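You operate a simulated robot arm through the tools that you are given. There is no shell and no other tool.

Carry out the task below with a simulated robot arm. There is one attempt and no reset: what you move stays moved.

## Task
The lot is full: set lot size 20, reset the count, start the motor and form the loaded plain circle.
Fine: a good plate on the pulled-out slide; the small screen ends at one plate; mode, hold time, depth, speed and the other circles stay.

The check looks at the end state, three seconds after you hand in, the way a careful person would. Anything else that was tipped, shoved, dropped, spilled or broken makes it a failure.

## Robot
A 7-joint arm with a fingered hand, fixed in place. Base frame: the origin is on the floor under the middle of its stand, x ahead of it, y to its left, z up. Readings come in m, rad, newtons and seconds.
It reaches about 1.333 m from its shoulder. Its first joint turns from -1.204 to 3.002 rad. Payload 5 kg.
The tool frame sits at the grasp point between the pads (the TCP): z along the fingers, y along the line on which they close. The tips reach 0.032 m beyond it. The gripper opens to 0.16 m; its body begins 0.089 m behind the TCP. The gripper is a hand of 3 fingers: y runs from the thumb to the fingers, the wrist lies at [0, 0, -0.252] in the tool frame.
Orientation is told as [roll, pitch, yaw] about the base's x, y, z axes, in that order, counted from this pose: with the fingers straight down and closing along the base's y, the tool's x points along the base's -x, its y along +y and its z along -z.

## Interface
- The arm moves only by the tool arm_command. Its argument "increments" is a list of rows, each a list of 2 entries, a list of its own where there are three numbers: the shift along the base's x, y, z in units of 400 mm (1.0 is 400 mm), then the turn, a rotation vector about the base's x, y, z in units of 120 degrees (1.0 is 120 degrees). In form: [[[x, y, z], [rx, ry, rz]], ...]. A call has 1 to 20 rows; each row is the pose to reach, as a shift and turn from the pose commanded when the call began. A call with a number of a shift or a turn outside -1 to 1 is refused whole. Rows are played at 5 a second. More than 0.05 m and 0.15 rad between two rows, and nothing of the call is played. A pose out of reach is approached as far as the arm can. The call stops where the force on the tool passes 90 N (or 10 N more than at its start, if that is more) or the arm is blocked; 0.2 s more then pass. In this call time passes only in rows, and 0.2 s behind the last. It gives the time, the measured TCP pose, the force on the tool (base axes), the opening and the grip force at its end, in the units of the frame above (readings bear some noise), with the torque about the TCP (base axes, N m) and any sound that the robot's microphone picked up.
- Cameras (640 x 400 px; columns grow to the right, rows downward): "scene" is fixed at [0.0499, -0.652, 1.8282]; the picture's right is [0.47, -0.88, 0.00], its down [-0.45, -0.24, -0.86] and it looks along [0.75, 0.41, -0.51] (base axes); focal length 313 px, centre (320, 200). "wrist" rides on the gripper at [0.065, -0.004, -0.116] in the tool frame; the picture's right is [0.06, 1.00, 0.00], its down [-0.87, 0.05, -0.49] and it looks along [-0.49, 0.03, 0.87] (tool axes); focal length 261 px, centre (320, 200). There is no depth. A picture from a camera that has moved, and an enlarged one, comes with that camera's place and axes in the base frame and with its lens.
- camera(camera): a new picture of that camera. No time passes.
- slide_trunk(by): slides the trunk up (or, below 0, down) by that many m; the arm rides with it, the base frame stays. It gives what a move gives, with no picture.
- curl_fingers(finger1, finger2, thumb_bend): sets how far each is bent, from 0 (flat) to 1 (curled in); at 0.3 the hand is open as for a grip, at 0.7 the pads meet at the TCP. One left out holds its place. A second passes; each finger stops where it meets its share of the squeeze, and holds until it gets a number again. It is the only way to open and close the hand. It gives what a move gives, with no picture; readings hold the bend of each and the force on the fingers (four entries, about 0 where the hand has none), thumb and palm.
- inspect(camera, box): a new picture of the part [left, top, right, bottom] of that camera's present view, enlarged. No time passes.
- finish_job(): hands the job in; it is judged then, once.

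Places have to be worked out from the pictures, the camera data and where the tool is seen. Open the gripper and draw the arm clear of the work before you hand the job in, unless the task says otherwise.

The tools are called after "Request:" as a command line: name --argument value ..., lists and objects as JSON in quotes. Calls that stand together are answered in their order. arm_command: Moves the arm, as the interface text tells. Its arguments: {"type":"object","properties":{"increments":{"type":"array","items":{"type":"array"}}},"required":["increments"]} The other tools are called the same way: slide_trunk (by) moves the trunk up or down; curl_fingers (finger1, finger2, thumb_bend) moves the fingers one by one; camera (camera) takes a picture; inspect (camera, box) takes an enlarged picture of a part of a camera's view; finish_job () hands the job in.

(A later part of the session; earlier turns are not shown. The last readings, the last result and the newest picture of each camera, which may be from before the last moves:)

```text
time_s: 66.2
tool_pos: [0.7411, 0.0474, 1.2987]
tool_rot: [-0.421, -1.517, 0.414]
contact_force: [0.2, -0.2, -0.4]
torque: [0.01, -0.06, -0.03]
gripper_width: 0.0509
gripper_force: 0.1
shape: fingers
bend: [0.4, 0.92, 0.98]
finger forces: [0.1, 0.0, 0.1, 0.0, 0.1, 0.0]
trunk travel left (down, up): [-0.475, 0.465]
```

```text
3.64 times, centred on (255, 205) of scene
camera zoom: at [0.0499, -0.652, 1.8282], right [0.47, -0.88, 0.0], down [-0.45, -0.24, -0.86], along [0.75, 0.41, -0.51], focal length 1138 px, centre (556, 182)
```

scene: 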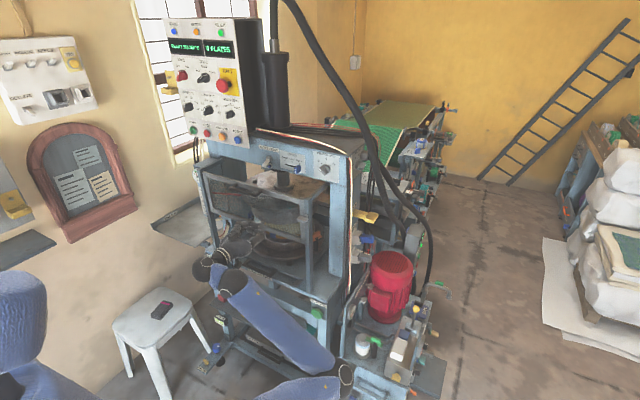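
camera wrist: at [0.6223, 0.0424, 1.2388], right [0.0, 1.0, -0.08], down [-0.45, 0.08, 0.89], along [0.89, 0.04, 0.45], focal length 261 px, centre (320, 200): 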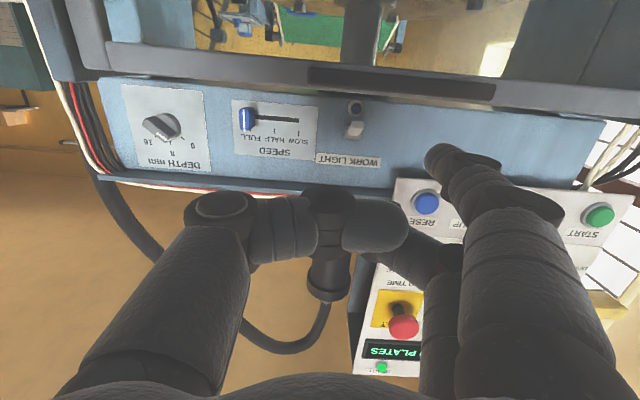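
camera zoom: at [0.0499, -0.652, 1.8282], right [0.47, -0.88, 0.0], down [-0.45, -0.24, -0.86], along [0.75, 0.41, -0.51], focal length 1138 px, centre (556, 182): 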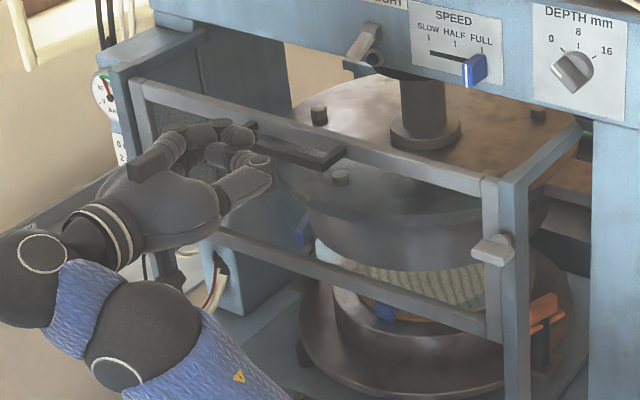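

The tip is at (0.775, 0.116, 1.28), above the handle's top (≈1.25). I advance 8 cm over the handle and top bar, then press down a few cm gently.

Request:
arm_command --increments '[[[0.08, 0.0, 0.0], [0, 0, 0]], [[0.16, 0.0, 0.0], [0, 0, 0]], [[0.2, 0.0, 0.0], [0, 0, 0]], [[0.2, 0.0, -0.0125], [0, 0, 0]], [[0.2, 0.0, -0.025], [0, 0, 0]], [[0.2, 0.0, -0.0375], [0, 0, 0]], [[0.2, 0.0, -0.05], [0, 0, 0]], [[0.2, 0.0, -0.0625], [0, 0, 0]]]'

Request:
inspect --camera "scene" --box '[190, 150, 320, 260]'

```text
time_s: 68.0
tool_pos: [0.8208, 0.0469, 1.2729]
tool_rot: [-0.413, -1.521, 0.408]
contact_force: [0.2, 0.1, 6.9]
torque: [0.47, 0.04, 0.01]
gripper_width: 0.0506
gripper_force: 3.6
shape: fingers
bend: [0.4, 0.92, 0.98]
finger forces: [6.7, 0.0, 0.1, 0.0, 0.0, 0.0]
trunk travel left (down, up): [-0.475, 0.465]
```

```text
3.64 times, centred on (255, 205) of scene
camera zoom: at [0.0499, -0.652, 1.8282], right [0.47, -0.88, 0.0], down [-0.45, -0.24, -0.86], along [0.75, 0.41, -0.51], focal length 1138 px, centre (556, 182)
```

zoom: 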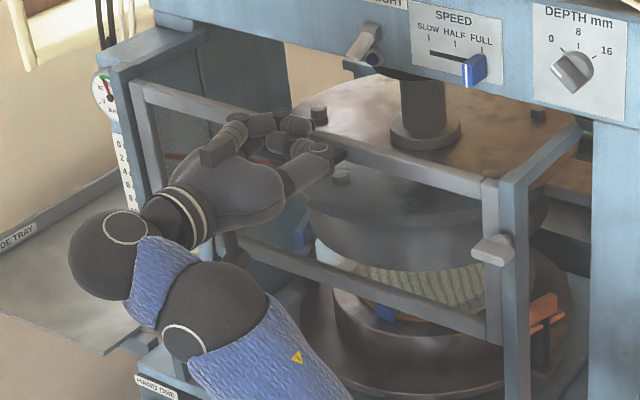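

Light contact (7 N). I press down further 2 cm to see whether the gate gives.

Request:
arm_command --increments '[[[0.0, 0.0, -0.0125], [0, 0, 0]], [[0.0, 0.0, -0.025], [0, 0, 0]], [[0.0, 0.0, -0.0375], [0, 0, 0]]]'

Request:
inspect --camera "scene" --box '[190, 150, 320, 260]'

```text
time_s: 68.8
tool_pos: [0.8195, 0.0466, 1.2568]
tool_rot: [-0.434, -1.518, 0.432]
contact_force: [0.5, 0.5, 2.6]
torque: [0.18, -0.07, -0.09]
gripper_width: 0.0512
gripper_force: 1.3
shape: fingers
bend: [0.4, 0.92, 0.98]
finger forces: [1.9, 0.1, 0.0, 0.0, 0.0, 0.0]
trunk travel left (down, up): [-0.475, 0.465]
```

```text
3.64 times, centred on (255, 205) of scene
camera zoom: at [0.0499, -0.652, 1.8282], right [0.47, -0.88, 0.0], down [-0.45, -0.24, -0.86], along [0.75, 0.41, -0.51], focal length 1138 px, centre (556, 182)
```

zoom: 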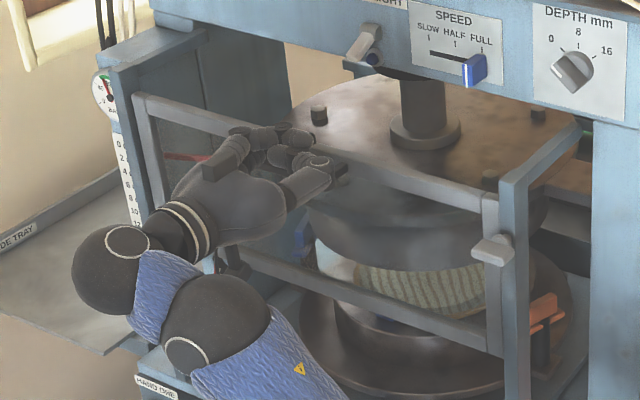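

The gate slides down with only a few newtons. I continue pushing it down in 2 cm steps until it resists.

Request:
arm_command --increments '[[[0.0, 0.0, -0.05], [0, 0, 0]], [[0.0, 0.0, -0.1], [0, 0, 0]], [[0.0, 0.0, -0.15], [0, 0, 0]], [[0.0, 0.0, -0.2], [0, 0, 0]], [[0.0, 0.0, -0.25], [0, 0, 0]], [[0.0, 0.0, -0.3], [0, 0, 0]]]'

Request:
inspect --camera "scene" --box '[190, 150, 320, 260]'

```text
time_s: 70.2
tool_pos: [0.82, 0.045, 1.1352]
tool_rot: [-0.413, -1.518, 0.408]
contact_force: [0.0, 0.5, 1.5]
torque: [0.08, -0.03, -0.02]
gripper_width: 0.0517
gripper_force: 0.9
shape: fingers
bend: [0.39, 0.92, 0.98]
finger forces: [1.0, 0.1, 0.1, 0.1, 0.0, 0.1]
trunk travel left (down, up): [-0.475, 0.465]
```

```text
3.64 times, centred on (255, 205) of scene
camera zoom: at [0.0499, -0.652, 1.8282], right [0.47, -0.88, 0.0], down [-0.45, -0.24, -0.86], along [0.75, 0.41, -0.51], focal length 1138 px, centre (556, 182)
```

zoom: 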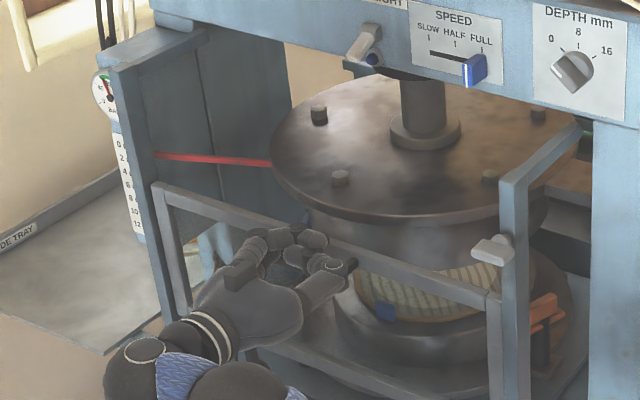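

The gate has come down about 12 cm smoothly. I keep going down until it seats.

Request:
arm_command --increments '[[[0.0, 0.0, -0.05], [0, 0, 0]], [[0.0, 0.0, -0.1], [0, 0, 0]], [[0.0, 0.0, -0.15], [0, 0, 0]], [[0.0, 0.0, -0.2], [0, 0, 0]]]'

Request:
inspect --camera "scene" --box '[190, 180, 320, 290]'

Request:
camera --camera "wrist"

```text
time_s: 71.2
tool_pos: [0.8213, 0.0442, 1.0825]
tool_rot: [0.31, -1.543, -0.318]
contact_force: [-2.9, -0.3, 35.1]
torque: [2.62, 0.09, 0.27]
gripper_width: 0.0517
gripper_force: 17.7
shape: fingers
bend: [0.4, 0.92, 0.98]
finger forces: [35.1, 0.0, 0.0, 0.0, 0.0, 0.0]
trunk travel left (down, up): [-0.475, 0.465]
stopped in row 4: the force on the tool passed its limit at 108 N (the readings are from after the stop); the commanded pose is now the measured one
```

```text
3.64 times, centred on (255, 235) of scene
camera zoom: at [0.0499, -0.652, 1.8282], right [0.47, -0.88, 0.0], down [-0.45, -0.24, -0.86], along [0.75, 0.41, -0.51], focal length 1138 px, centre (556, 73)
```

zoom: 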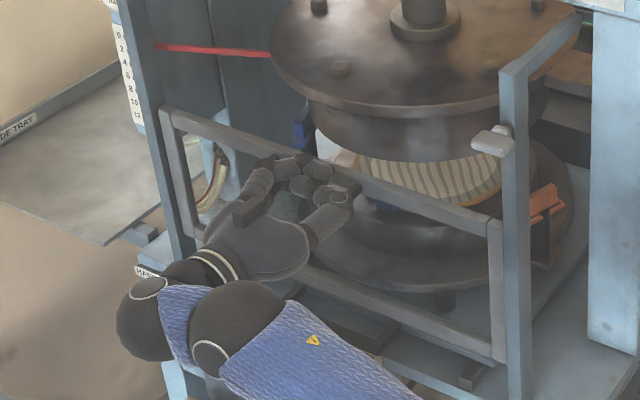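

```text
taken
camera wrist: at [0.7028, 0.0421, 1.0209], right [0.01, 1.0, -0.05], down [-0.47, 0.05, 0.88], along [0.88, 0.02, 0.47], focal length 261 px, centre (320, 200)
```

wrist: 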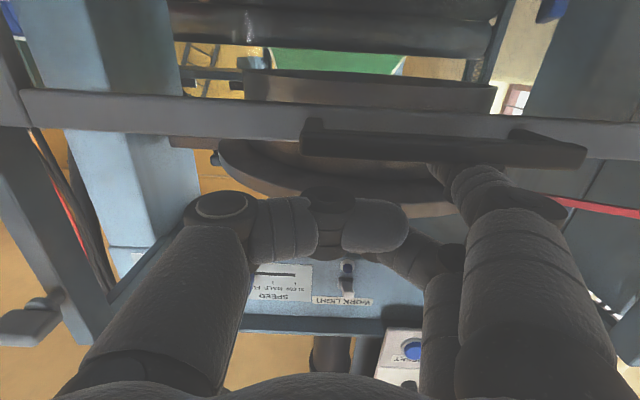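

The gate is down and seated (108 N stop; the guard travelled about 18 cm). I lift the finger off, draw back, and move left toward HAND ONE.

Request:
arm_command --increments '[[[0.0, 0.0, 0.05], [0, 0, 0]], [[-0.06, 0.0, 0.08], [0, 0, 0]], [[-0.16, 0.0, 0.08], [0, 0, 0]], [[-0.24, 0.0, 0.08], [0, 0, 0]], [[-0.26, 0.09, 0.08], [0, 0, 0]], [[-0.26, 0.18, 0.08], [0, 0, 0]], [[-0.26, 0.28, 0.08], [0, 0, 0]], [[-0.26, 0.38, 0.08], [0, 0, 0]], [[-0.26, 0.48, 0.08], [0, 0, 0]], [[-0.26, 0.58, 0.08], [0, 0, 0]], [[-0.26, 0.68, 0.08], [0, 0, 0]], [[-0.26, 0.75, 0.08], [0, 0, 0]]]'

Request:
camera --camera "scene"

Request:
inspect --camera "scene" --box '[190, 170, 340, 290]'

Request:
camera --camera "wrist"

```text
time_s: 73.8
tool_pos: [0.7157, 0.3469, 1.1071]
tool_rot: [0.016, -1.536, -0.023]
contact_force: [-0.3, -0.4, 0.3]
torque: [-0.03, 0.01, 0.0]
gripper_width: 0.0513
gripper_force: 0.0
shape: fingers
bend: [0.4, 0.92, 0.98]
finger forces: [0.1, 0.0, 0.1, 0.0, 0.0, 0.0]
trunk travel left (down, up): [-0.475, 0.465]
```

```text
taken
```

scene: 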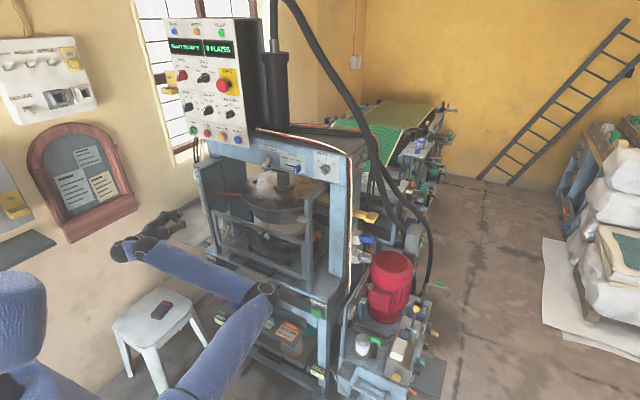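

```text
3.33 times, centred on (265, 230) of scene
camera zoom: at [0.0499, -0.652, 1.8282], right [0.47, -0.88, 0.0], down [-0.45, -0.24, -0.86], along [0.75, 0.41, -0.51], focal length 1044 px, centre (503, 100)
```

zoom: 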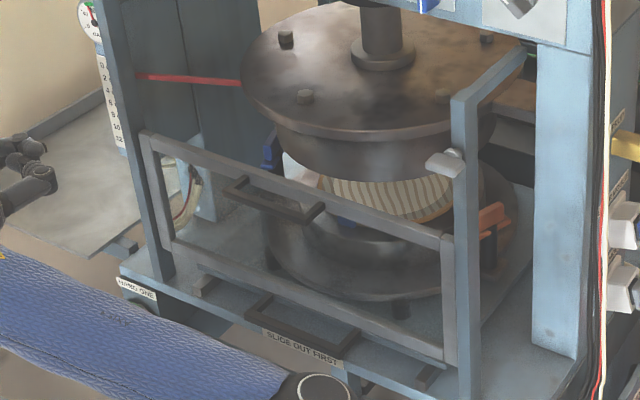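

```text
taken
camera wrist: at [0.5976, 0.3436, 1.0468], right [0.01, 1.0, -0.06], down [-0.46, 0.06, 0.89], along [0.89, 0.02, 0.46], focal length 261 px, centre (320, 200)
```

wrist: 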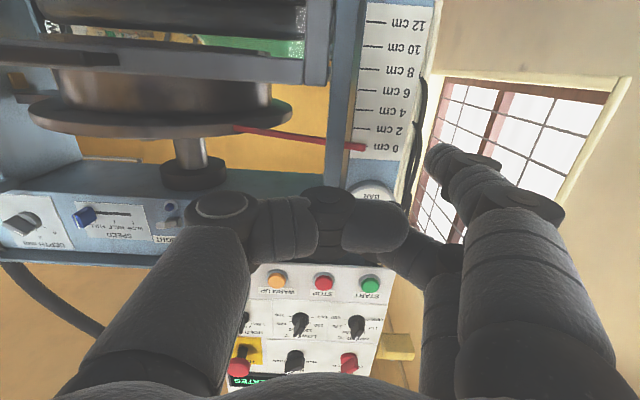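

The gate is fully down. I lower the trunk 0.36 m to bring the fingertip to HAND ONE's height; the elbow stays at x ≤ 0.66, clear of the shelf edge.

Request:
slide_trunk --by -0.36

Request:
camera --camera "scene"

Request:
camera --camera "wrist"

Request:
inspect --camera "scene" --box '[170, 10, 260, 90]'

```text
time_s: 77.3
tool_pos: [0.7171, 0.3463, 0.7475]
tool_rot: [0.022, -1.539, -0.031]
contact_force: [0.0, 1.0, 0.9]
torque: [0.03, 0.01, 0.04]
gripper_width: 0.051
gripper_force: 0.1
shape: fingers
bend: [0.4, 0.92, 0.98]
finger forces: [0.0, 0.0, 0.0, 0.0, 0.0, 0.0]
trunk travel left (down, up): [-0.115, 0.825]
```

```text
taken
```

scene: 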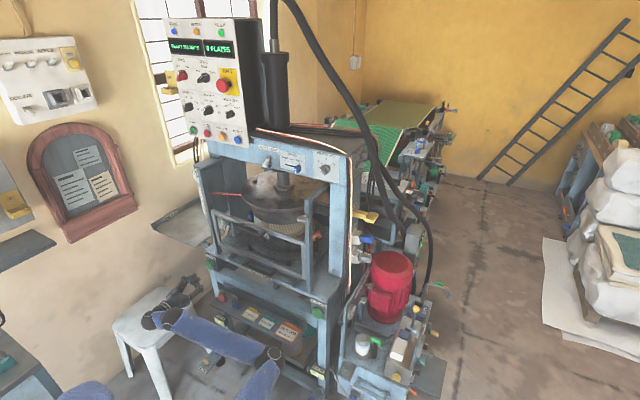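

```text
taken
camera wrist: at [0.5977, 0.3429, 0.6871], right [0.01, 1.0, -0.06], down [-0.46, 0.06, 0.89], along [0.89, 0.02, 0.46], focal length 261 px, centre (320, 200)
```

wrist: 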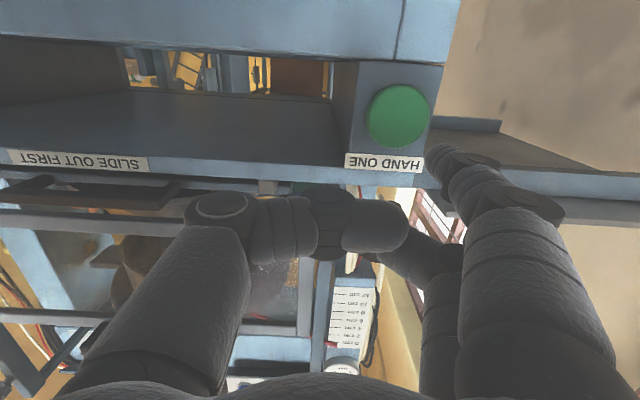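

```text
5.00 times, centred on (215, 50) of scene
camera zoom: at [0.0499, -0.652, 1.8282], right [0.47, -0.88, 0.0], down [-0.45, -0.24, -0.86], along [0.75, 0.41, -0.51], focal length 1565 px, centre (845, 950)
```

zoom: 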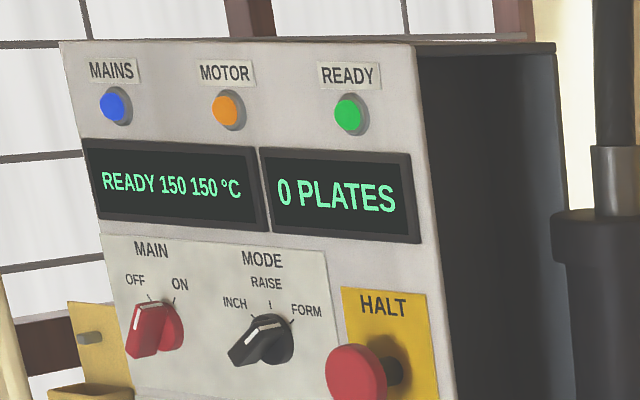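

HAND ONE lies straight ahead of the tip (button (0.833, 0.411, 0.722), tip (0.751, 0.414, 0.727)). I press it with the guard closed and hold a moment.

Request:
arm_command --increments '[[[0.08, 0.0, -0.01], [0, 0, 0]], [[0.14, 0.0, -0.01], [0, 0, 0]], [[0.17, 0.0, -0.01], [0, 0, 0]], [[0.185, 0.0, -0.01], [0, 0, 0]], [[0.195, 0.0, -0.01], [0, 0, 0]], [[0.195, 0.0, -0.01], [0, 0, 0]]]'

Request:
inspect --camera "scene" --box '[170, 10, 260, 90]'

Request:
inspect --camera "scene" --box '[190, 150, 340, 290]'

```text
time_s: 78.7
tool_pos: [0.7933, 0.3455, 0.7421]
tool_rot: [0.025, -1.538, -0.032]
contact_force: [-1.1, -1.1, -0.5]
torque: [-0.06, 0.05, 0.13]
gripper_width: 0.0509
gripper_force: 0.8
shape: fingers
bend: [0.4, 0.92, 0.98]
finger forces: [2.1, 0.0, 0.0, 0.1, 0.0, 0.0]
trunk travel left (down, up): [-0.115, 0.825]
```

```text
5.00 times, centred on (215, 50) of scene
camera zoom: at [0.0499, -0.652, 1.8282], right [0.47, -0.88, 0.0], down [-0.45, -0.24, -0.86], along [0.75, 0.41, -0.51], focal length 1565 px, centre (845, 950)
```

zoom: 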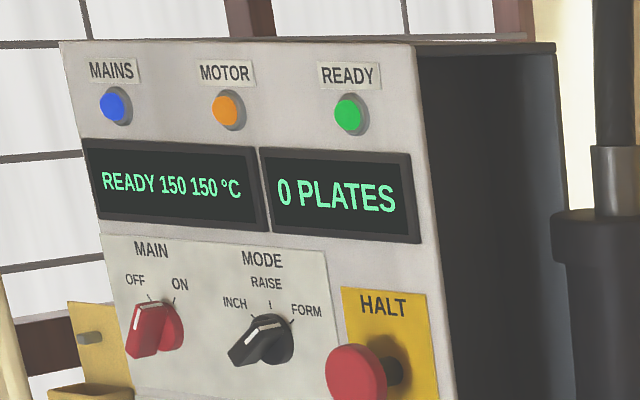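

```text
2.86 times, centred on (265, 220) of scene
camera zoom: at [0.0499, -0.652, 1.8282], right [0.47, -0.88, 0.0], down [-0.45, -0.24, -0.86], along [0.75, 0.41, -0.51], focal length 894 px, centre (477, 143)
```

zoom: 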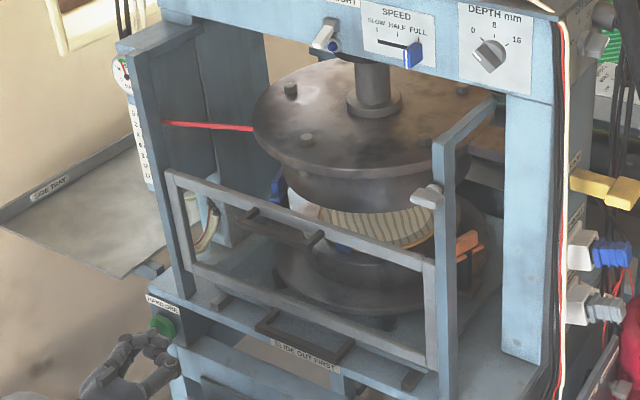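

The tip just touches the button (2 N, no click yet). I press about 1 cm further and hold.

Request:
arm_command --increments '[[[0.0125, 0.0, 0], [0, 0, 0]], [[0.025, 0.0, 0], [0, 0, 0]], [[0.03, 0.0, 0], [0, 0, 0]], [[0.03, 0.0, 0], [0, 0, 0]], [[0.03, 0.0, 0], [0, 0, 0]]]'

Request:
inspect --camera "scene" --box '[170, 10, 260, 90]'

Request:
inspect --camera "scene" --box '[190, 150, 340, 290]'

```text
time_s: 79.9
tool_pos: [0.8031, 0.3472, 0.7445]
tool_rot: [0.056, -1.541, -0.062]
contact_force: [-67.6, -12.2, -10.3]
torque: [-0.83, 0.72, 4.87]
gripper_width: 0.05
gripper_force: 33.5
shape: fingers
bend: [0.53, 0.92, 0.98]
finger forces: [67.9, 0.0, 0.1, 0.0, 0.1, 0.1]
trunk travel left (down, up): [-0.115, 0.825]
heard: click
```

```text
5.00 times, centred on (215, 50) of scene
camera zoom: at [0.0499, -0.652, 1.8282], right [0.47, -0.88, 0.0], down [-0.45, -0.24, -0.86], along [0.75, 0.41, -0.51], focal length 1565 px, centre (845, 950)
```

zoom: 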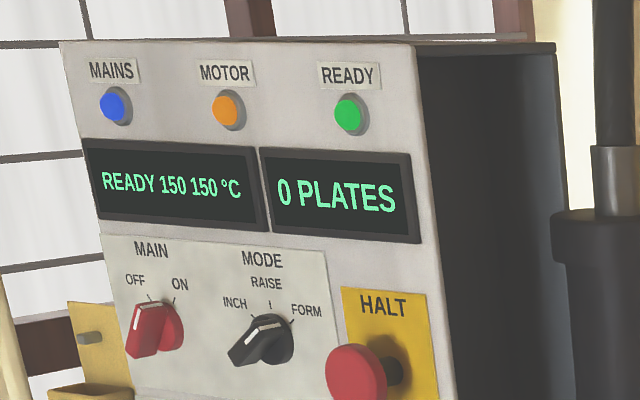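

```text
2.86 times, centred on (265, 220) of scene
camera zoom: at [0.0499, -0.652, 1.8282], right [0.47, -0.88, 0.0], down [-0.45, -0.24, -0.86], along [0.75, 0.41, -0.51], focal length 894 px, centre (477, 143)
```

zoom: 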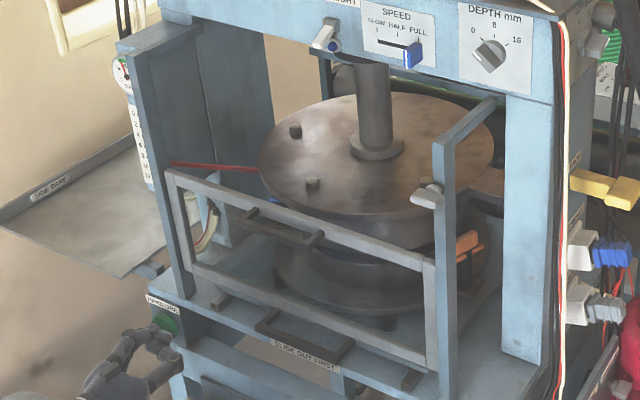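

The ram is coming down with a single hand button. I hold the pose and keep the button pressed through the stroke and hold time.

Request:
arm_command --increments '[[[0, 0, 0], [0, 0, 0]], [[0, 0, 0], [0, 0, 0]], [[0, 0, 0], [0, 0, 0]], [[0, 0, 0], [0, 0, 0]], [[0, 0, 0], [0, 0, 0]], [[0, 0, 0], [0, 0, 0]], [[0, 0, 0], [0, 0, 0]], [[0, 0, 0], [0, 0, 0]]]'

Request:
inspect --camera "scene" --box '[170, 10, 260, 90]'

Request:
inspect --camera "scene" --box '[190, 150, 340, 290]'

```text
time_s: 81.7
tool_pos: [0.8029, 0.347, 0.7443]
tool_rot: [0.037, -1.539, -0.044]
contact_force: [-69.2, -12.4, -11.9]
torque: [-1.06, 1.12, 5.04]
gripper_width: 0.0503
gripper_force: 34.4
shape: fingers
bend: [0.52, 0.92, 0.98]
finger forces: [69.0, 0.0, 0.0, 0.1, 0.1, 0.1]
trunk travel left (down, up): [-0.115, 0.825]
```

```text
5.00 times, centred on (215, 50) of scene
camera zoom: at [0.0499, -0.652, 1.8282], right [0.47, -0.88, 0.0], down [-0.45, -0.24, -0.86], along [0.75, 0.41, -0.51], focal length 1565 px, centre (845, 950)
```

zoom: 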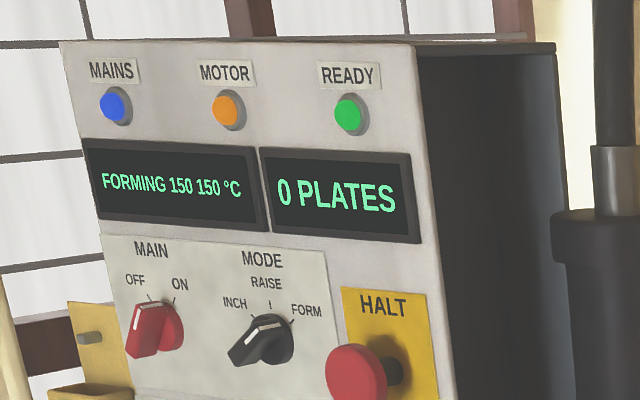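

```text
2.86 times, centred on (265, 220) of scene
camera zoom: at [0.0499, -0.652, 1.8282], right [0.47, -0.88, 0.0], down [-0.45, -0.24, -0.86], along [0.75, 0.41, -0.51], focal length 894 px, centre (477, 143)
```

zoom: 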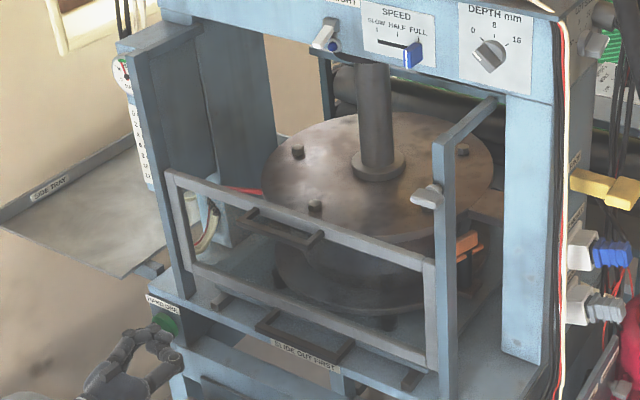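

The display shows FORMING and the moulds are closed. I keep holding for the hold time.

Request:
arm_command --increments '[[[0, 0, 0], [0, 0, 0]], [[0, 0, 0], [0, 0, 0]], [[0, 0, 0], [0, 0, 0]], [[0, 0, 0], [0, 0, 0]], [[0, 0, 0], [0, 0, 0]], [[0, 0, 0], [0, 0, 0]], [[0, 0, 0], [0, 0, 0]], [[0, 0, 0], [0, 0, 0]], [[0, 0, 0], [0, 0, 0]], [[0, 0, 0], [0, 0, 0]], [[0, 0, 0], [0, 0, 0]], [[0, 0, 0], [0, 0, 0]]]'

Request:
inspect --camera "scene" --box '[170, 10, 260, 90]'

Request:
inspect --camera "scene" --box '[190, 150, 340, 290]'

```text
time_s: 84.3
tool_pos: [0.8016, 0.346, 0.7458]
tool_rot: [0.037, -1.539, -0.042]
contact_force: [-69.1, -12.5, -11.2]
torque: [-0.95, 1.04, 4.99]
gripper_width: 0.0503
gripper_force: 34.0
shape: fingers
bend: [0.52, 0.92, 0.98]
finger forces: [68.6, 0.1, 0.0, 0.0, 0.0, 0.0]
trunk travel left (down, up): [-0.115, 0.825]
```

```text
5.00 times, centred on (215, 50) of scene
camera zoom: at [0.0499, -0.652, 1.8282], right [0.47, -0.88, 0.0], down [-0.45, -0.24, -0.86], along [0.75, 0.41, -0.51], focal length 1565 px, centre (845, 950)
```

zoom: 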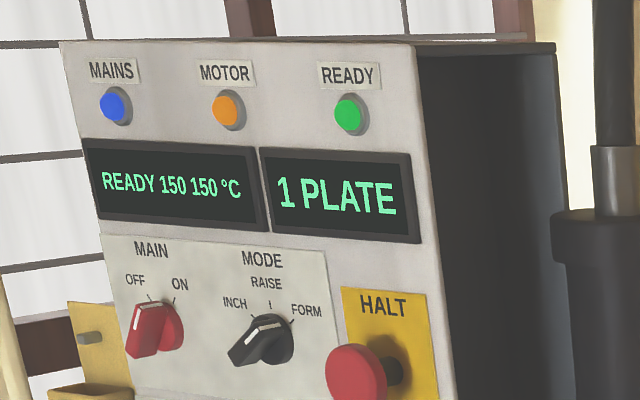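

```text
2.86 times, centred on (265, 220) of scene
camera zoom: at [0.0499, -0.652, 1.8282], right [0.47, -0.88, 0.0], down [-0.45, -0.24, -0.86], along [0.75, 0.41, -0.51], focal length 894 px, centre (477, 143)
```

zoom: 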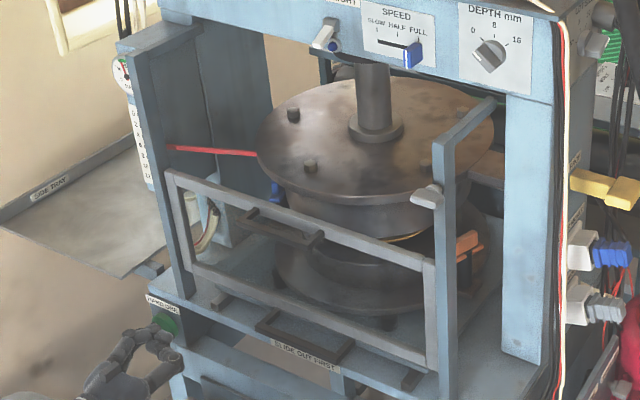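

1 PLATE is counted and the ram is rising. I release the button right away so no second cycle can start.

Request:
arm_command --increments '[[[-0.06, 0, 0], [0, 0, 0]], [[-0.14, 0, 0], [0, 0, 0]], [[-0.2, 0, 0], [0, 0, 0]]]'

Request:
inspect --camera "scene" --box '[170, 10, 260, 90]'

Request:
inspect --camera "scene" --box '[190, 150, 340, 290]'

```text
time_s: 85.1
tool_pos: [0.7259, 0.348, 0.7427]
tool_rot: [0.032, -1.536, -0.042]
contact_force: [0.8, 0.3, 0.2]
torque: [0.02, 0.01, 0.04]
gripper_width: 0.0512
gripper_force: 0.0
shape: fingers
bend: [0.4, 0.92, 0.98]
finger forces: [0.0, 0.1, 0.1, 0.1, 0.1, 0.0]
trunk travel left (down, up): [-0.115, 0.825]
```

```text
5.00 times, centred on (215, 50) of scene
camera zoom: at [0.0499, -0.652, 1.8282], right [0.47, -0.88, 0.0], down [-0.45, -0.24, -0.86], along [0.75, 0.41, -0.51], focal length 1565 px, centre (845, 950)
```

zoom: 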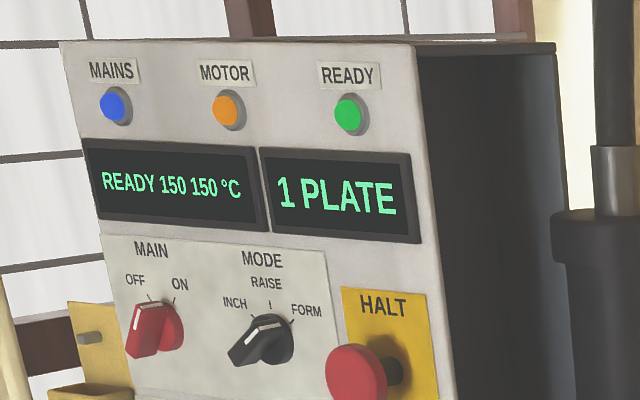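

```text
2.86 times, centred on (265, 220) of scene
camera zoom: at [0.0499, -0.652, 1.8282], right [0.47, -0.88, 0.0], down [-0.45, -0.24, -0.86], along [0.75, 0.41, -0.51], focal length 894 px, centre (477, 143)
```

zoom: 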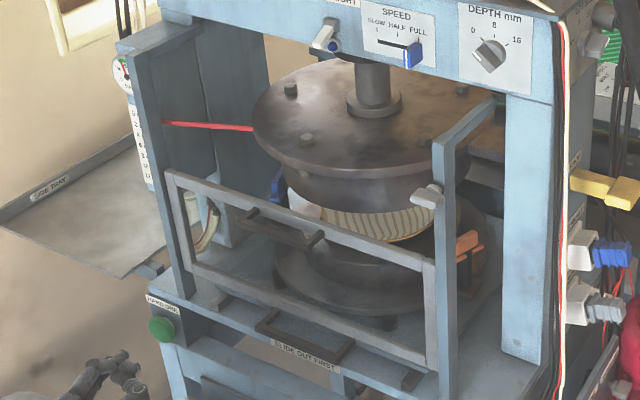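

The ram is back up, display READY with 1 PLATE. Now I open the guard again: I swap to finger 2 (the upper one) extended and raise the trunk to be level with the underside of the gate handle (z ≈ 1.035).

Request:
curl_fingers --finger1 1.0 --finger2 0.4 --thumb_bend 1.0

Request:
slide_trunk --by 0.23

Request:
arm_command --increments '[[[0, -0.1, 0], [0, 0, 0]], [[0, -0.2, 0], [0, 0, 0]], [[0, -0.3, 0], [0, 0, 0]], [[0, -0.4, 0], [0, 0, 0]], [[0, -0.5, 0], [0, 0, 0]], [[0, -0.6, 0], [0, 0, 0]], [[0, -0.7, 0], [0, 0, 0]], [[0, -0.77, 0], [0, 0, 0]]]'

Request:
camera --camera "wrist"

Request:
inspect --camera "scene" --box '[190, 170, 340, 290]'

```text
time_s: 86.1
tool_pos: [0.7254, 0.3487, 0.7429]
tool_rot: [0.023, -1.537, -0.031]
contact_force: [-0.3, 0.6, 0.4]
torque: [-0.02, 0.01, 0.0]
gripper_width: 0.0218
gripper_force: 0.0
shape: fingers
bend: [0.94, 0.4, 1.0]
finger forces: [0.0, 0.1, 0.0, 0.0, 0.0, 0.0]
trunk travel left (down, up): [-0.115, 0.825]
```

```text
time_s: 88.5
tool_pos: [0.7255, 0.3485, 0.9714]
tool_rot: [0.02, -1.539, -0.03]
contact_force: [0.3, -0.1, 0.1]
torque: [0.01, -0.02, -0.02]
gripper_width: 0.0218
gripper_force: 0.2
shape: fingers
bend: [0.94, 0.4, 1.0]
finger forces: [0.0, 0.0, 0.0, 0.0, 0.0, 0.0]
trunk travel left (down, up): [-0.345, 0.595]
```

```text
time_s: 90.3
tool_pos: [0.725, 0.0402, 0.9722]
tool_rot: [0.042, -1.538, -0.049]
contact_force: [-0.1, 0.3, 0.2]
torque: [-0.01, -0.02, -0.01]
gripper_width: 0.022
gripper_force: 0.0
shape: fingers
bend: [0.94, 0.4, 1.0]
finger forces: [0.0, 0.1, 0.0, 0.0, 0.0, 0.0]
trunk travel left (down, up): [-0.345, 0.595]
```

```text
taken
camera wrist: at [0.6068, 0.0367, 0.9117], right [0.01, 1.0, -0.06], down [-0.46, 0.06, 0.89], along [0.89, 0.02, 0.46], focal length 261 px, centre (320, 200)
```

wrist: 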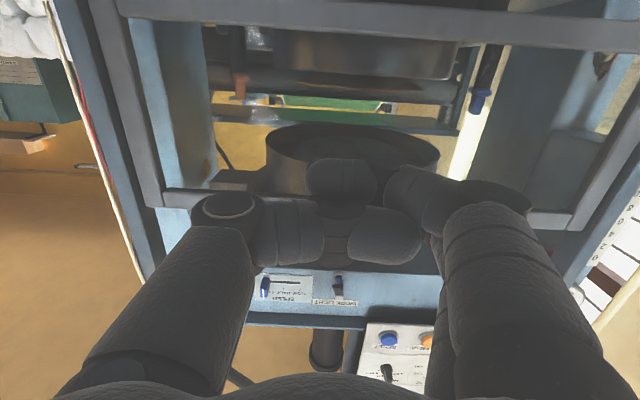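

```text
3.33 times, centred on (265, 230) of scene
camera zoom: at [0.0499, -0.652, 1.8282], right [0.47, -0.88, 0.0], down [-0.45, -0.24, -0.86], along [0.75, 0.41, -0.51], focal length 1044 px, centre (503, 100)
```

zoom: 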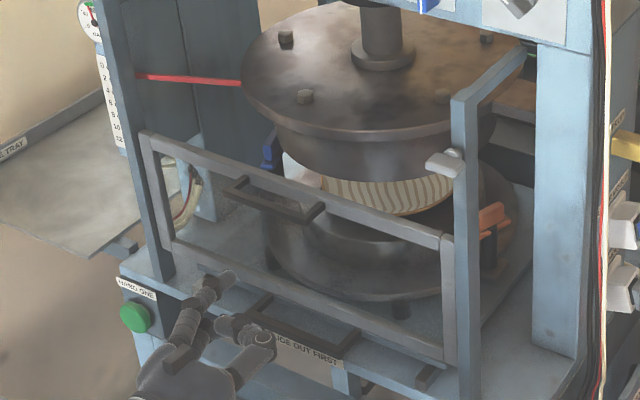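

Finger 2's tip is at about (0.76, 0.108, 0.992), below the handle (z ≈ 1.045). I advance 9 cm under the handle bar and then lift gently.

Request:
arm_command --increments '[[[0.08, 0, 0], [0, 0, 0]], [[0.16, 0, 0], [0, 0, 0]], [[0.22, 0, 0], [0, 0, 0]]]'

Request:
inspect --camera "scene" --box '[200, 190, 310, 280]'

Request:
camera --camera "wrist"

```text
time_s: 91.1
tool_pos: [0.8128, 0.0375, 0.9745]
tool_rot: [0.007, -1.535, -0.016]
contact_force: [0.3, -0.4, -1.0]
torque: [0.04, -0.01, -0.01]
gripper_width: 0.0217
gripper_force: 0.1
shape: fingers
bend: [0.94, 0.4, 1.0]
finger forces: [0.1, 0.0, 0.1, 0.1, 0.0, 0.0]
trunk travel left (down, up): [-0.345, 0.595]
```

```text
4.44 times, centred on (255, 235) of scene
camera zoom: at [0.0499, -0.652, 1.8282], right [0.47, -0.88, 0.0], down [-0.45, -0.24, -0.86], along [0.75, 0.41, -0.51], focal length 1391 px, centre (609, 44)
```

zoom: 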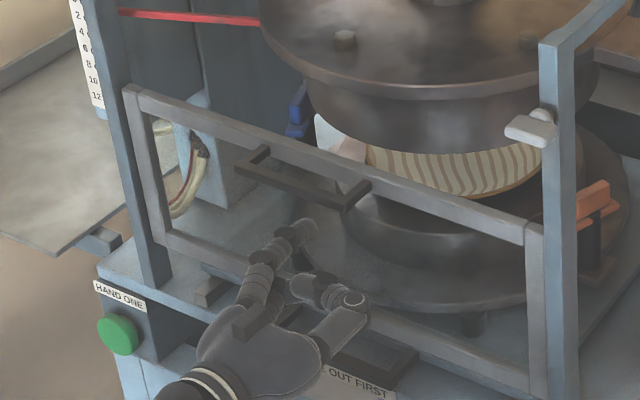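

```text
taken
camera wrist: at [0.6952, 0.0348, 0.9133], right [0.01, 1.0, -0.06], down [-0.46, 0.06, 0.89], along [0.89, 0.02, 0.46], focal length 261 px, centre (320, 200)
```

wrist: 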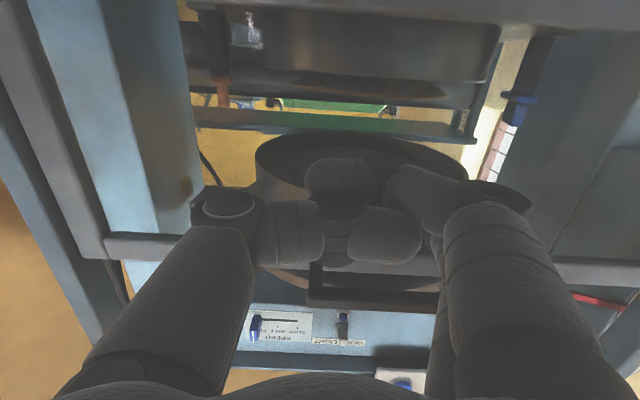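

The finger is under the handle's middle. I lift in 1.5–2 cm steps.

Request:
arm_command --increments '[[[0, 0, 0.0375], [0, 0, 0]], [[0, 0, 0.075], [0, 0, 0]], [[0, 0, 0.1125], [0, 0, 0]], [[0, 0, 0.15], [0, 0, 0]], [[0, 0, 0.1875], [0, 0, 0]]]'

Request:
inspect --camera "scene" --box '[190, 170, 340, 290]'

```text
time_s: 92.3
tool_pos: [0.8127, 0.0416, 1.0485]
tool_rot: [0.018, -1.539, -0.026]
contact_force: [-0.3, -0.5, -1.5]
torque: [-0.1, 0.03, -0.02]
gripper_width: 0.0218
gripper_force: 0.6
shape: fingers
bend: [0.94, 0.4, 1.0]
finger forces: [0.1, 1.7, 0.0, 0.0, 0.1, 0.1]
trunk travel left (down, up): [-0.345, 0.595]
```

```text
3.33 times, centred on (265, 230) of scene
camera zoom: at [0.0499, -0.652, 1.8282], right [0.47, -0.88, 0.0], down [-0.45, -0.24, -0.86], along [0.75, 0.41, -0.51], focal length 1044 px, centre (503, 100)
```

zoom: 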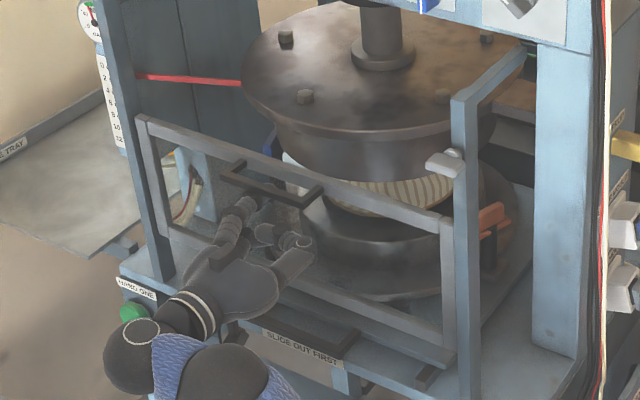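

The gate rises freely. I continue up to its former height (TCP about z = 1.20).

Request:
arm_command --increments '[[[0, 0, 0.05], [0, 0, 0]], [[0, 0, 0.1], [0, 0, 0]], [[0, 0, 0.15], [0, 0, 0]], [[0, 0, 0.2], [0, 0, 0]], [[0, 0, 0.25], [0, 0, 0]], [[0, 0, 0.29], [0, 0, 0]], [[0, 0, 0.325], [0, 0, 0]], [[0, 0, 0.36], [0, 0, 0]]]'

Request:
inspect --camera "scene" --box '[190, 150, 340, 270]'

```text
time_s: 94.1
tool_pos: [0.8142, 0.0398, 1.1936]
tool_rot: [0.04, -1.539, -0.048]
contact_force: [-0.9, 0.9, -0.8]
torque: [-0.14, -0.01, -0.03]
gripper_width: 0.0218
gripper_force: 0.6
shape: fingers
bend: [0.94, 0.39, 1.0]
finger forces: [0.0, 1.0, 0.0, 0.0, 0.0, 0.1]
trunk travel left (down, up): [-0.345, 0.595]
```

```text
3.33 times, centred on (265, 210) of scene
camera zoom: at [0.0499, -0.652, 1.8282], right [0.47, -0.88, 0.0], down [-0.45, -0.24, -0.86], along [0.75, 0.41, -0.51], focal length 1044 px, centre (503, 167)
```

zoom: 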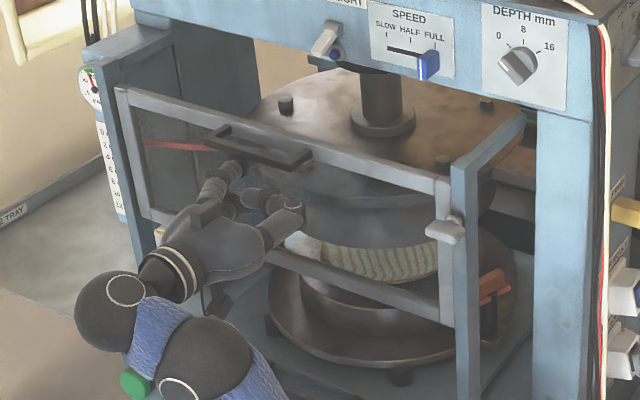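

Almost at the original height. I lift a little more until it meets its stop.

Request:
arm_command --increments '[[[0, 0, 0.0125], [0, 0, 0]], [[0, 0, 0.025], [0, 0, 0]], [[0, 0, 0.0375], [0, 0, 0]], [[0, 0, 0.05], [0, 0, 0]]]'

Request:
inspect --camera "scene" --box '[190, 150, 340, 270]'

```text
time_s: 95.1
tool_pos: [0.8131, 0.0402, 1.2103]
tool_rot: [0.025, -1.535, -0.035]
contact_force: [0.4, -0.8, 0.4]
torque: [-0.02, -0.02, 0.01]
gripper_width: 0.0218
gripper_force: 0.0
shape: fingers
bend: [0.94, 0.4, 1.0]
finger forces: [0.0, 0.1, 0.1, 0.0, 0.0, 0.0]
trunk travel left (down, up): [-0.345, 0.595]
```

```text
3.33 times, centred on (265, 210) of scene
camera zoom: at [0.0499, -0.652, 1.8282], right [0.47, -0.88, 0.0], down [-0.45, -0.24, -0.86], along [0.75, 0.41, -0.51], focal length 1044 px, centre (503, 167)
```

zoom: 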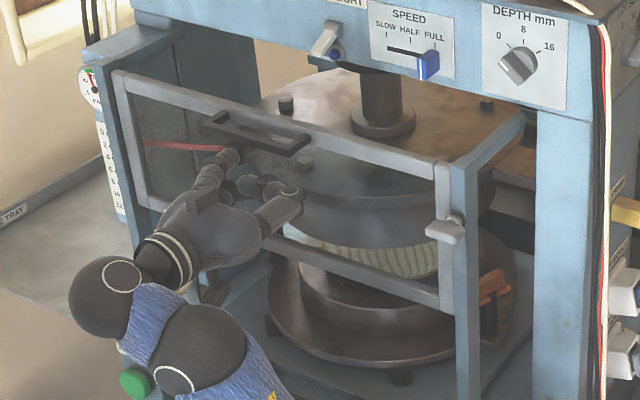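

The gate snapped up to its top stop by itself and carries no load on the finger. I lower the finger slightly, draw back, and look at the slide's handle.

Request:
arm_command --increments '[[[0, 0, -0.05], [0, 0, 0]], [[-0.06, 0, -0.08], [0, 0, 0]], [[-0.14, 0, -0.08], [0, 0, 0]], [[-0.22, 0, -0.08], [0, 0, 0]]]'

Request:
inspect --camera "scene" --box '[210, 220, 330, 300]'

Request:
inspect --camera "scene" --box '[190, 150, 340, 270]'

Request:
camera --camera "scene"

```text
time_s: 96.1
tool_pos: [0.7237, 0.0392, 1.1787]
tool_rot: [0.022, -1.538, -0.031]
contact_force: [0.2, 0.1, -0.6]
torque: [0.0, -0.03, 0.0]
gripper_width: 0.022
gripper_force: 0.1
shape: fingers
bend: [0.94, 0.4, 1.0]
finger forces: [0.1, 0.0, 0.0, 0.1, 0.0, 0.1]
trunk travel left (down, up): [-0.345, 0.595]
```

```text
5.00 times, centred on (270, 260) of scene
camera zoom: at [0.0499, -0.652, 1.8282], right [0.47, -0.88, 0.0], down [-0.45, -0.24, -0.86], along [0.75, 0.41, -0.51], focal length 1565 px, centre (570, -100)
```

zoom: 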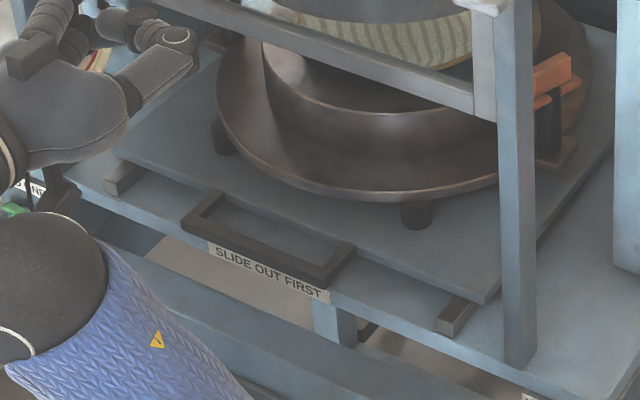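

```text
3.33 times, centred on (265, 210) of scene
camera zoom: at [0.0499, -0.652, 1.8282], right [0.47, -0.88, 0.0], down [-0.45, -0.24, -0.86], along [0.75, 0.41, -0.51], focal length 1044 px, centre (503, 167)
```

zoom: 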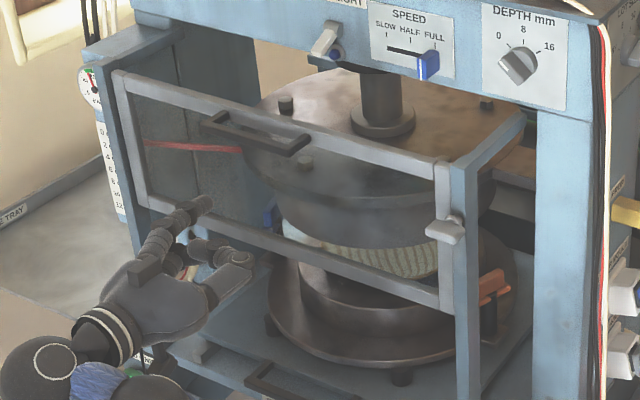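

```text
taken
```

scene: 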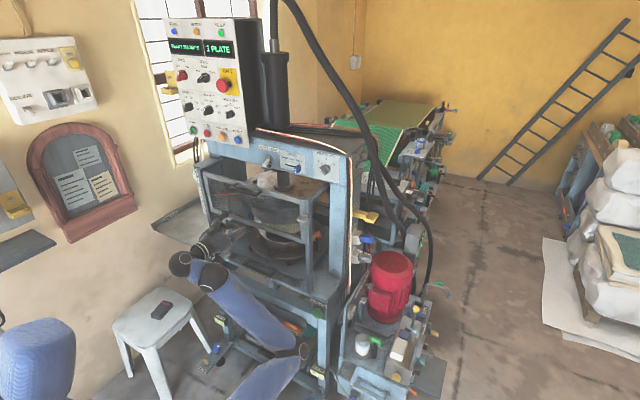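

Gate is back at the top; the slide handle's bar is at about x = 0.847, y 0.04–0.19, z ≈ 0.81. To reach down onto it I want the arm in its original elbow-high posture, so I raise the trunk by 0.4 first.

Request:
slide_trunk --by 0.4

Request:
camera --camera "scene"

```text
time_s: 100.0
tool_pos: [0.7246, 0.0391, 1.5791]
tool_rot: [0.026, -1.538, -0.033]
contact_force: [0.1, -1.0, -0.9]
torque: [-0.02, -0.02, 0.01]
gripper_width: 0.0218
gripper_force: 0.1
shape: fingers
bend: [0.94, 0.4, 1.0]
finger forces: [0.0, 0.0, 0.0, 0.0, 0.1, 0.0]
trunk travel left (down, up): [-0.745, 0.195]
```

```text
taken
```

scene: 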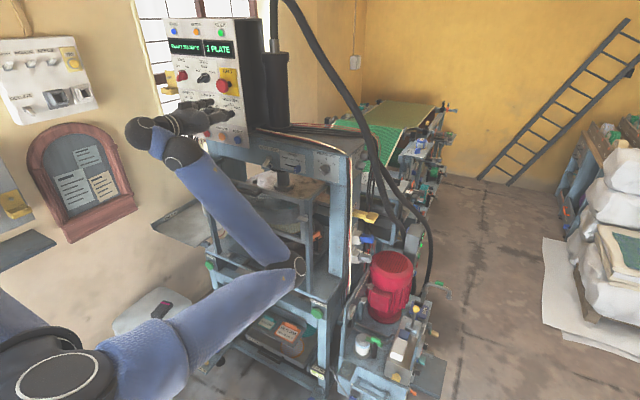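

I now pitch the hand down step by step toward the original fingers-down posture, checking for reach limits as I go.

Request:
arm_command --increments '[[[-0.03, 0, 0.02], [0, 0.06, 0]], [[-0.06, 0, 0.04], [0, 0.12, 0]], [[-0.09, 0, 0.06], [0, 0.18, 0]]]'

Request:
camera --camera "scene"

```text
time_s: 100.8
tool_pos: [0.7866, -0.0088, 1.5285]
tool_rot: [0.029, -1.275, -0.042]
contact_force: [1.1, -1.4, -0.2]
torque: [0.06, -0.01, 0.09]
gripper_width: 0.0217
gripper_force: 0.1
shape: fingers
bend: [0.94, 0.4, 1.0]
finger forces: [0.1, 0.0, 0.0, 0.0, 0.0, 0.0]
out of reach, approached as far as the arm can: row 1, 2, 3
trunk travel left (down, up): [-0.745, 0.195]
```

```text
taken
```

scene: 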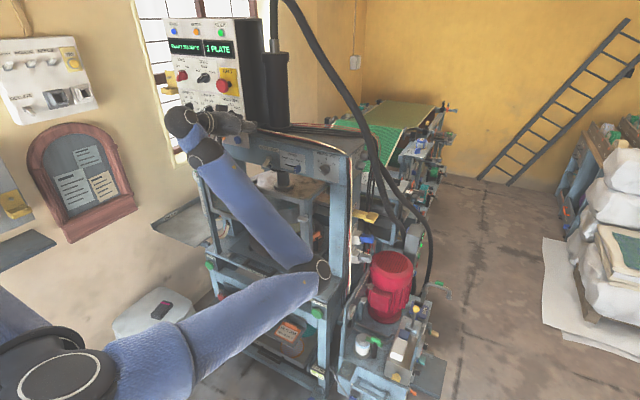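

The wrist flexion limits pitching here. With the shoulder above the hand it should work, so I level the hand again and go down with the arm (not the trunk).

Request:
arm_command --increments '[[[0, 0, -0.03], [0, -0.06, 0]], [[0, 0, -0.08], [0, -0.12, 0]], [[0, 0, -0.15], [0, -0.12, 0]], [[0, 0, -0.22], [0, -0.12, 0]]]'

Request:
camera --camera "scene"

```text
time_s: 101.8
tool_pos: [0.7819, -0.0079, 1.4433]
tool_rot: [0.29, -1.529, -0.302]
contact_force: [0.2, -0.5, 0.3]
torque: [-0.01, -0.02, 0.02]
gripper_width: 0.0218
gripper_force: 0.1
shape: fingers
bend: [0.94, 0.4, 1.0]
finger forces: [0.0, 0.0, 0.0, 0.0, 0.0, 0.0]
trunk travel left (down, up): [-0.745, 0.195]
```

```text
taken
```

scene: 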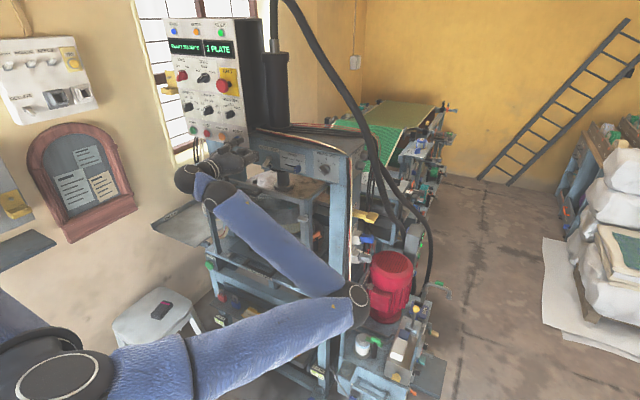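

Level again at (0.782, -0.008, 1.443). The tip would pass close to the gate handle, so I back off to x ≈ 0.70 first and then go down.

Request:
arm_command --increments '[[[-0.07, 0, 0.0], [0, 0, 0]], [[-0.14, 0, 0.0], [0, 0, 0]], [[-0.2, 0, 0.0], [0, 0, 0]]]'

```text
time_s: 102.5
tool_pos: [0.7023, -0.0052, 1.442]
tool_rot: [0.238, -1.529, -0.251]
contact_force: [-0.4, -0.8, 0.3]
torque: [0.01, 0.02, 0.0]
gripper_width: 0.0219
gripper_force: 0.0
shape: fingers
bend: [0.94, 0.4, 1.0]
finger forces: [0.0, 0.0, 0.0, 0.1, 0.0, 0.1]
trunk travel left (down, up): [-0.745, 0.195]
```

Backed off without trouble. Now I go down 0.36 m in front of the gate with the level hand.

Request:
arm_command --increments '[[[0, 0, -0.1], [0, 0, 0]], [[0, 0, -0.2], [0, 0, 0]], [[0, 0, -0.3], [0, 0, 0]], [[0, 0, -0.4], [0, 0, 0]], [[0, 0, -0.5], [0, 0, 0]], [[0, 0, -0.6], [0, 0, 0]], [[0, 0, -0.7], [0, 0, 0]], [[0, 0, -0.8], [0, 0, 0]], [[0, 0, -0.9], [0, 0, 0]]]'

Request:
camera --camera "scene"

Request:
camera --camera "wrist"

```text
time_s: 104.5
tool_pos: [0.6964, -0.0032, 1.0828]
tool_rot: [0.228, -1.53, -0.239]
contact_force: [0.9, 0.3, -0.4]
torque: [-0.03, -0.08, -0.03]
gripper_width: 0.0218
gripper_force: 0.1
shape: fingers
bend: [0.94, 0.4, 1.0]
finger forces: [0.1, 0.0, 0.1, 0.0, 0.0, 0.0]
trunk travel left (down, up): [-0.745, 0.195]
```

```text
taken
```

scene: 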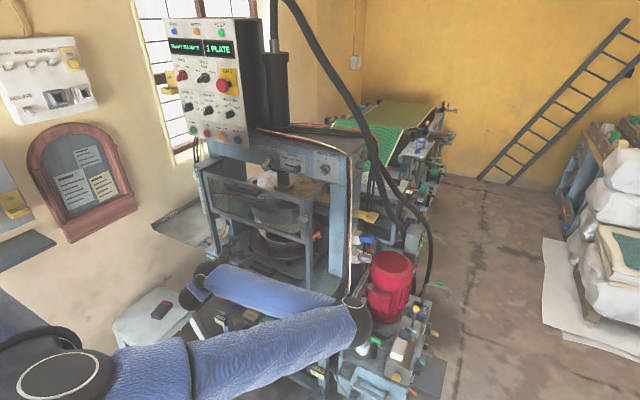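

```text
taken
camera wrist: at [0.579, -0.0061, 1.0229], right [0.01, 1.0, -0.05], down [-0.46, 0.05, 0.89], along [0.89, 0.02, 0.46], focal length 261 px, centre (320, 200)
```

wrist: 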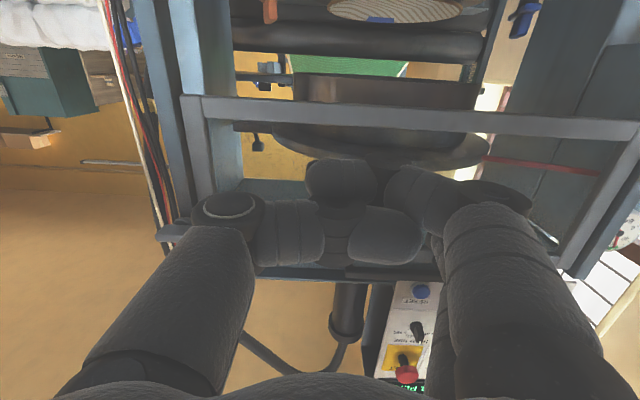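

The forearm is now about horizontal, so pitching down is possible. I roll and pitch the hand to a drawer-pull posture: fingers down-forward on the far side, thumb toward me.

Request:
arm_command --increments '[[[0, 0.02, 0.0], [0.0519, 0.03, -0.03]], [[0, 0.04, 0.0], [0.1038, 0.06, -0.06]], [[0, 0.06, 0.0], [0.1557, 0.09, -0.09]], [[0, 0.08, 0.0], [0.2076, 0.12, -0.12]], [[0, 0.1, 0.0], [0.2595, 0.15, -0.15]], [[0, 0.12, 0.0], [0.3114, 0.18, -0.18]], [[0, 0.14, 0.0], [0.3633, 0.21, -0.21]]]'

Request:
camera --camera "scene"

```text
time_s: 106.2
tool_pos: [0.7055, 0.0247, 1.0652]
tool_rot: [0.79, -0.704, -1.239]
contact_force: [0.1, -0.4, -0.6]
torque: [-0.01, 0.02, -0.03]
gripper_width: 0.022
gripper_force: 0.1
shape: fingers
bend: [0.94, 0.4, 1.0]
finger forces: [0.0, 0.1, 0.0, 0.0, 0.0, 0.0]
out of reach, approached as far as the arm can: row 6, 7
trunk travel left (down, up): [-0.745, 0.195]
```

```text
taken
```

scene: 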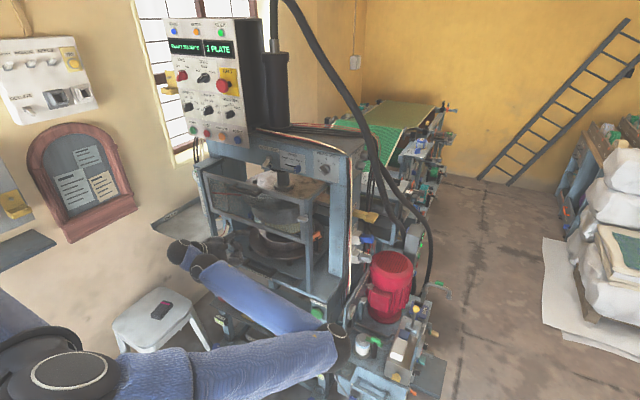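

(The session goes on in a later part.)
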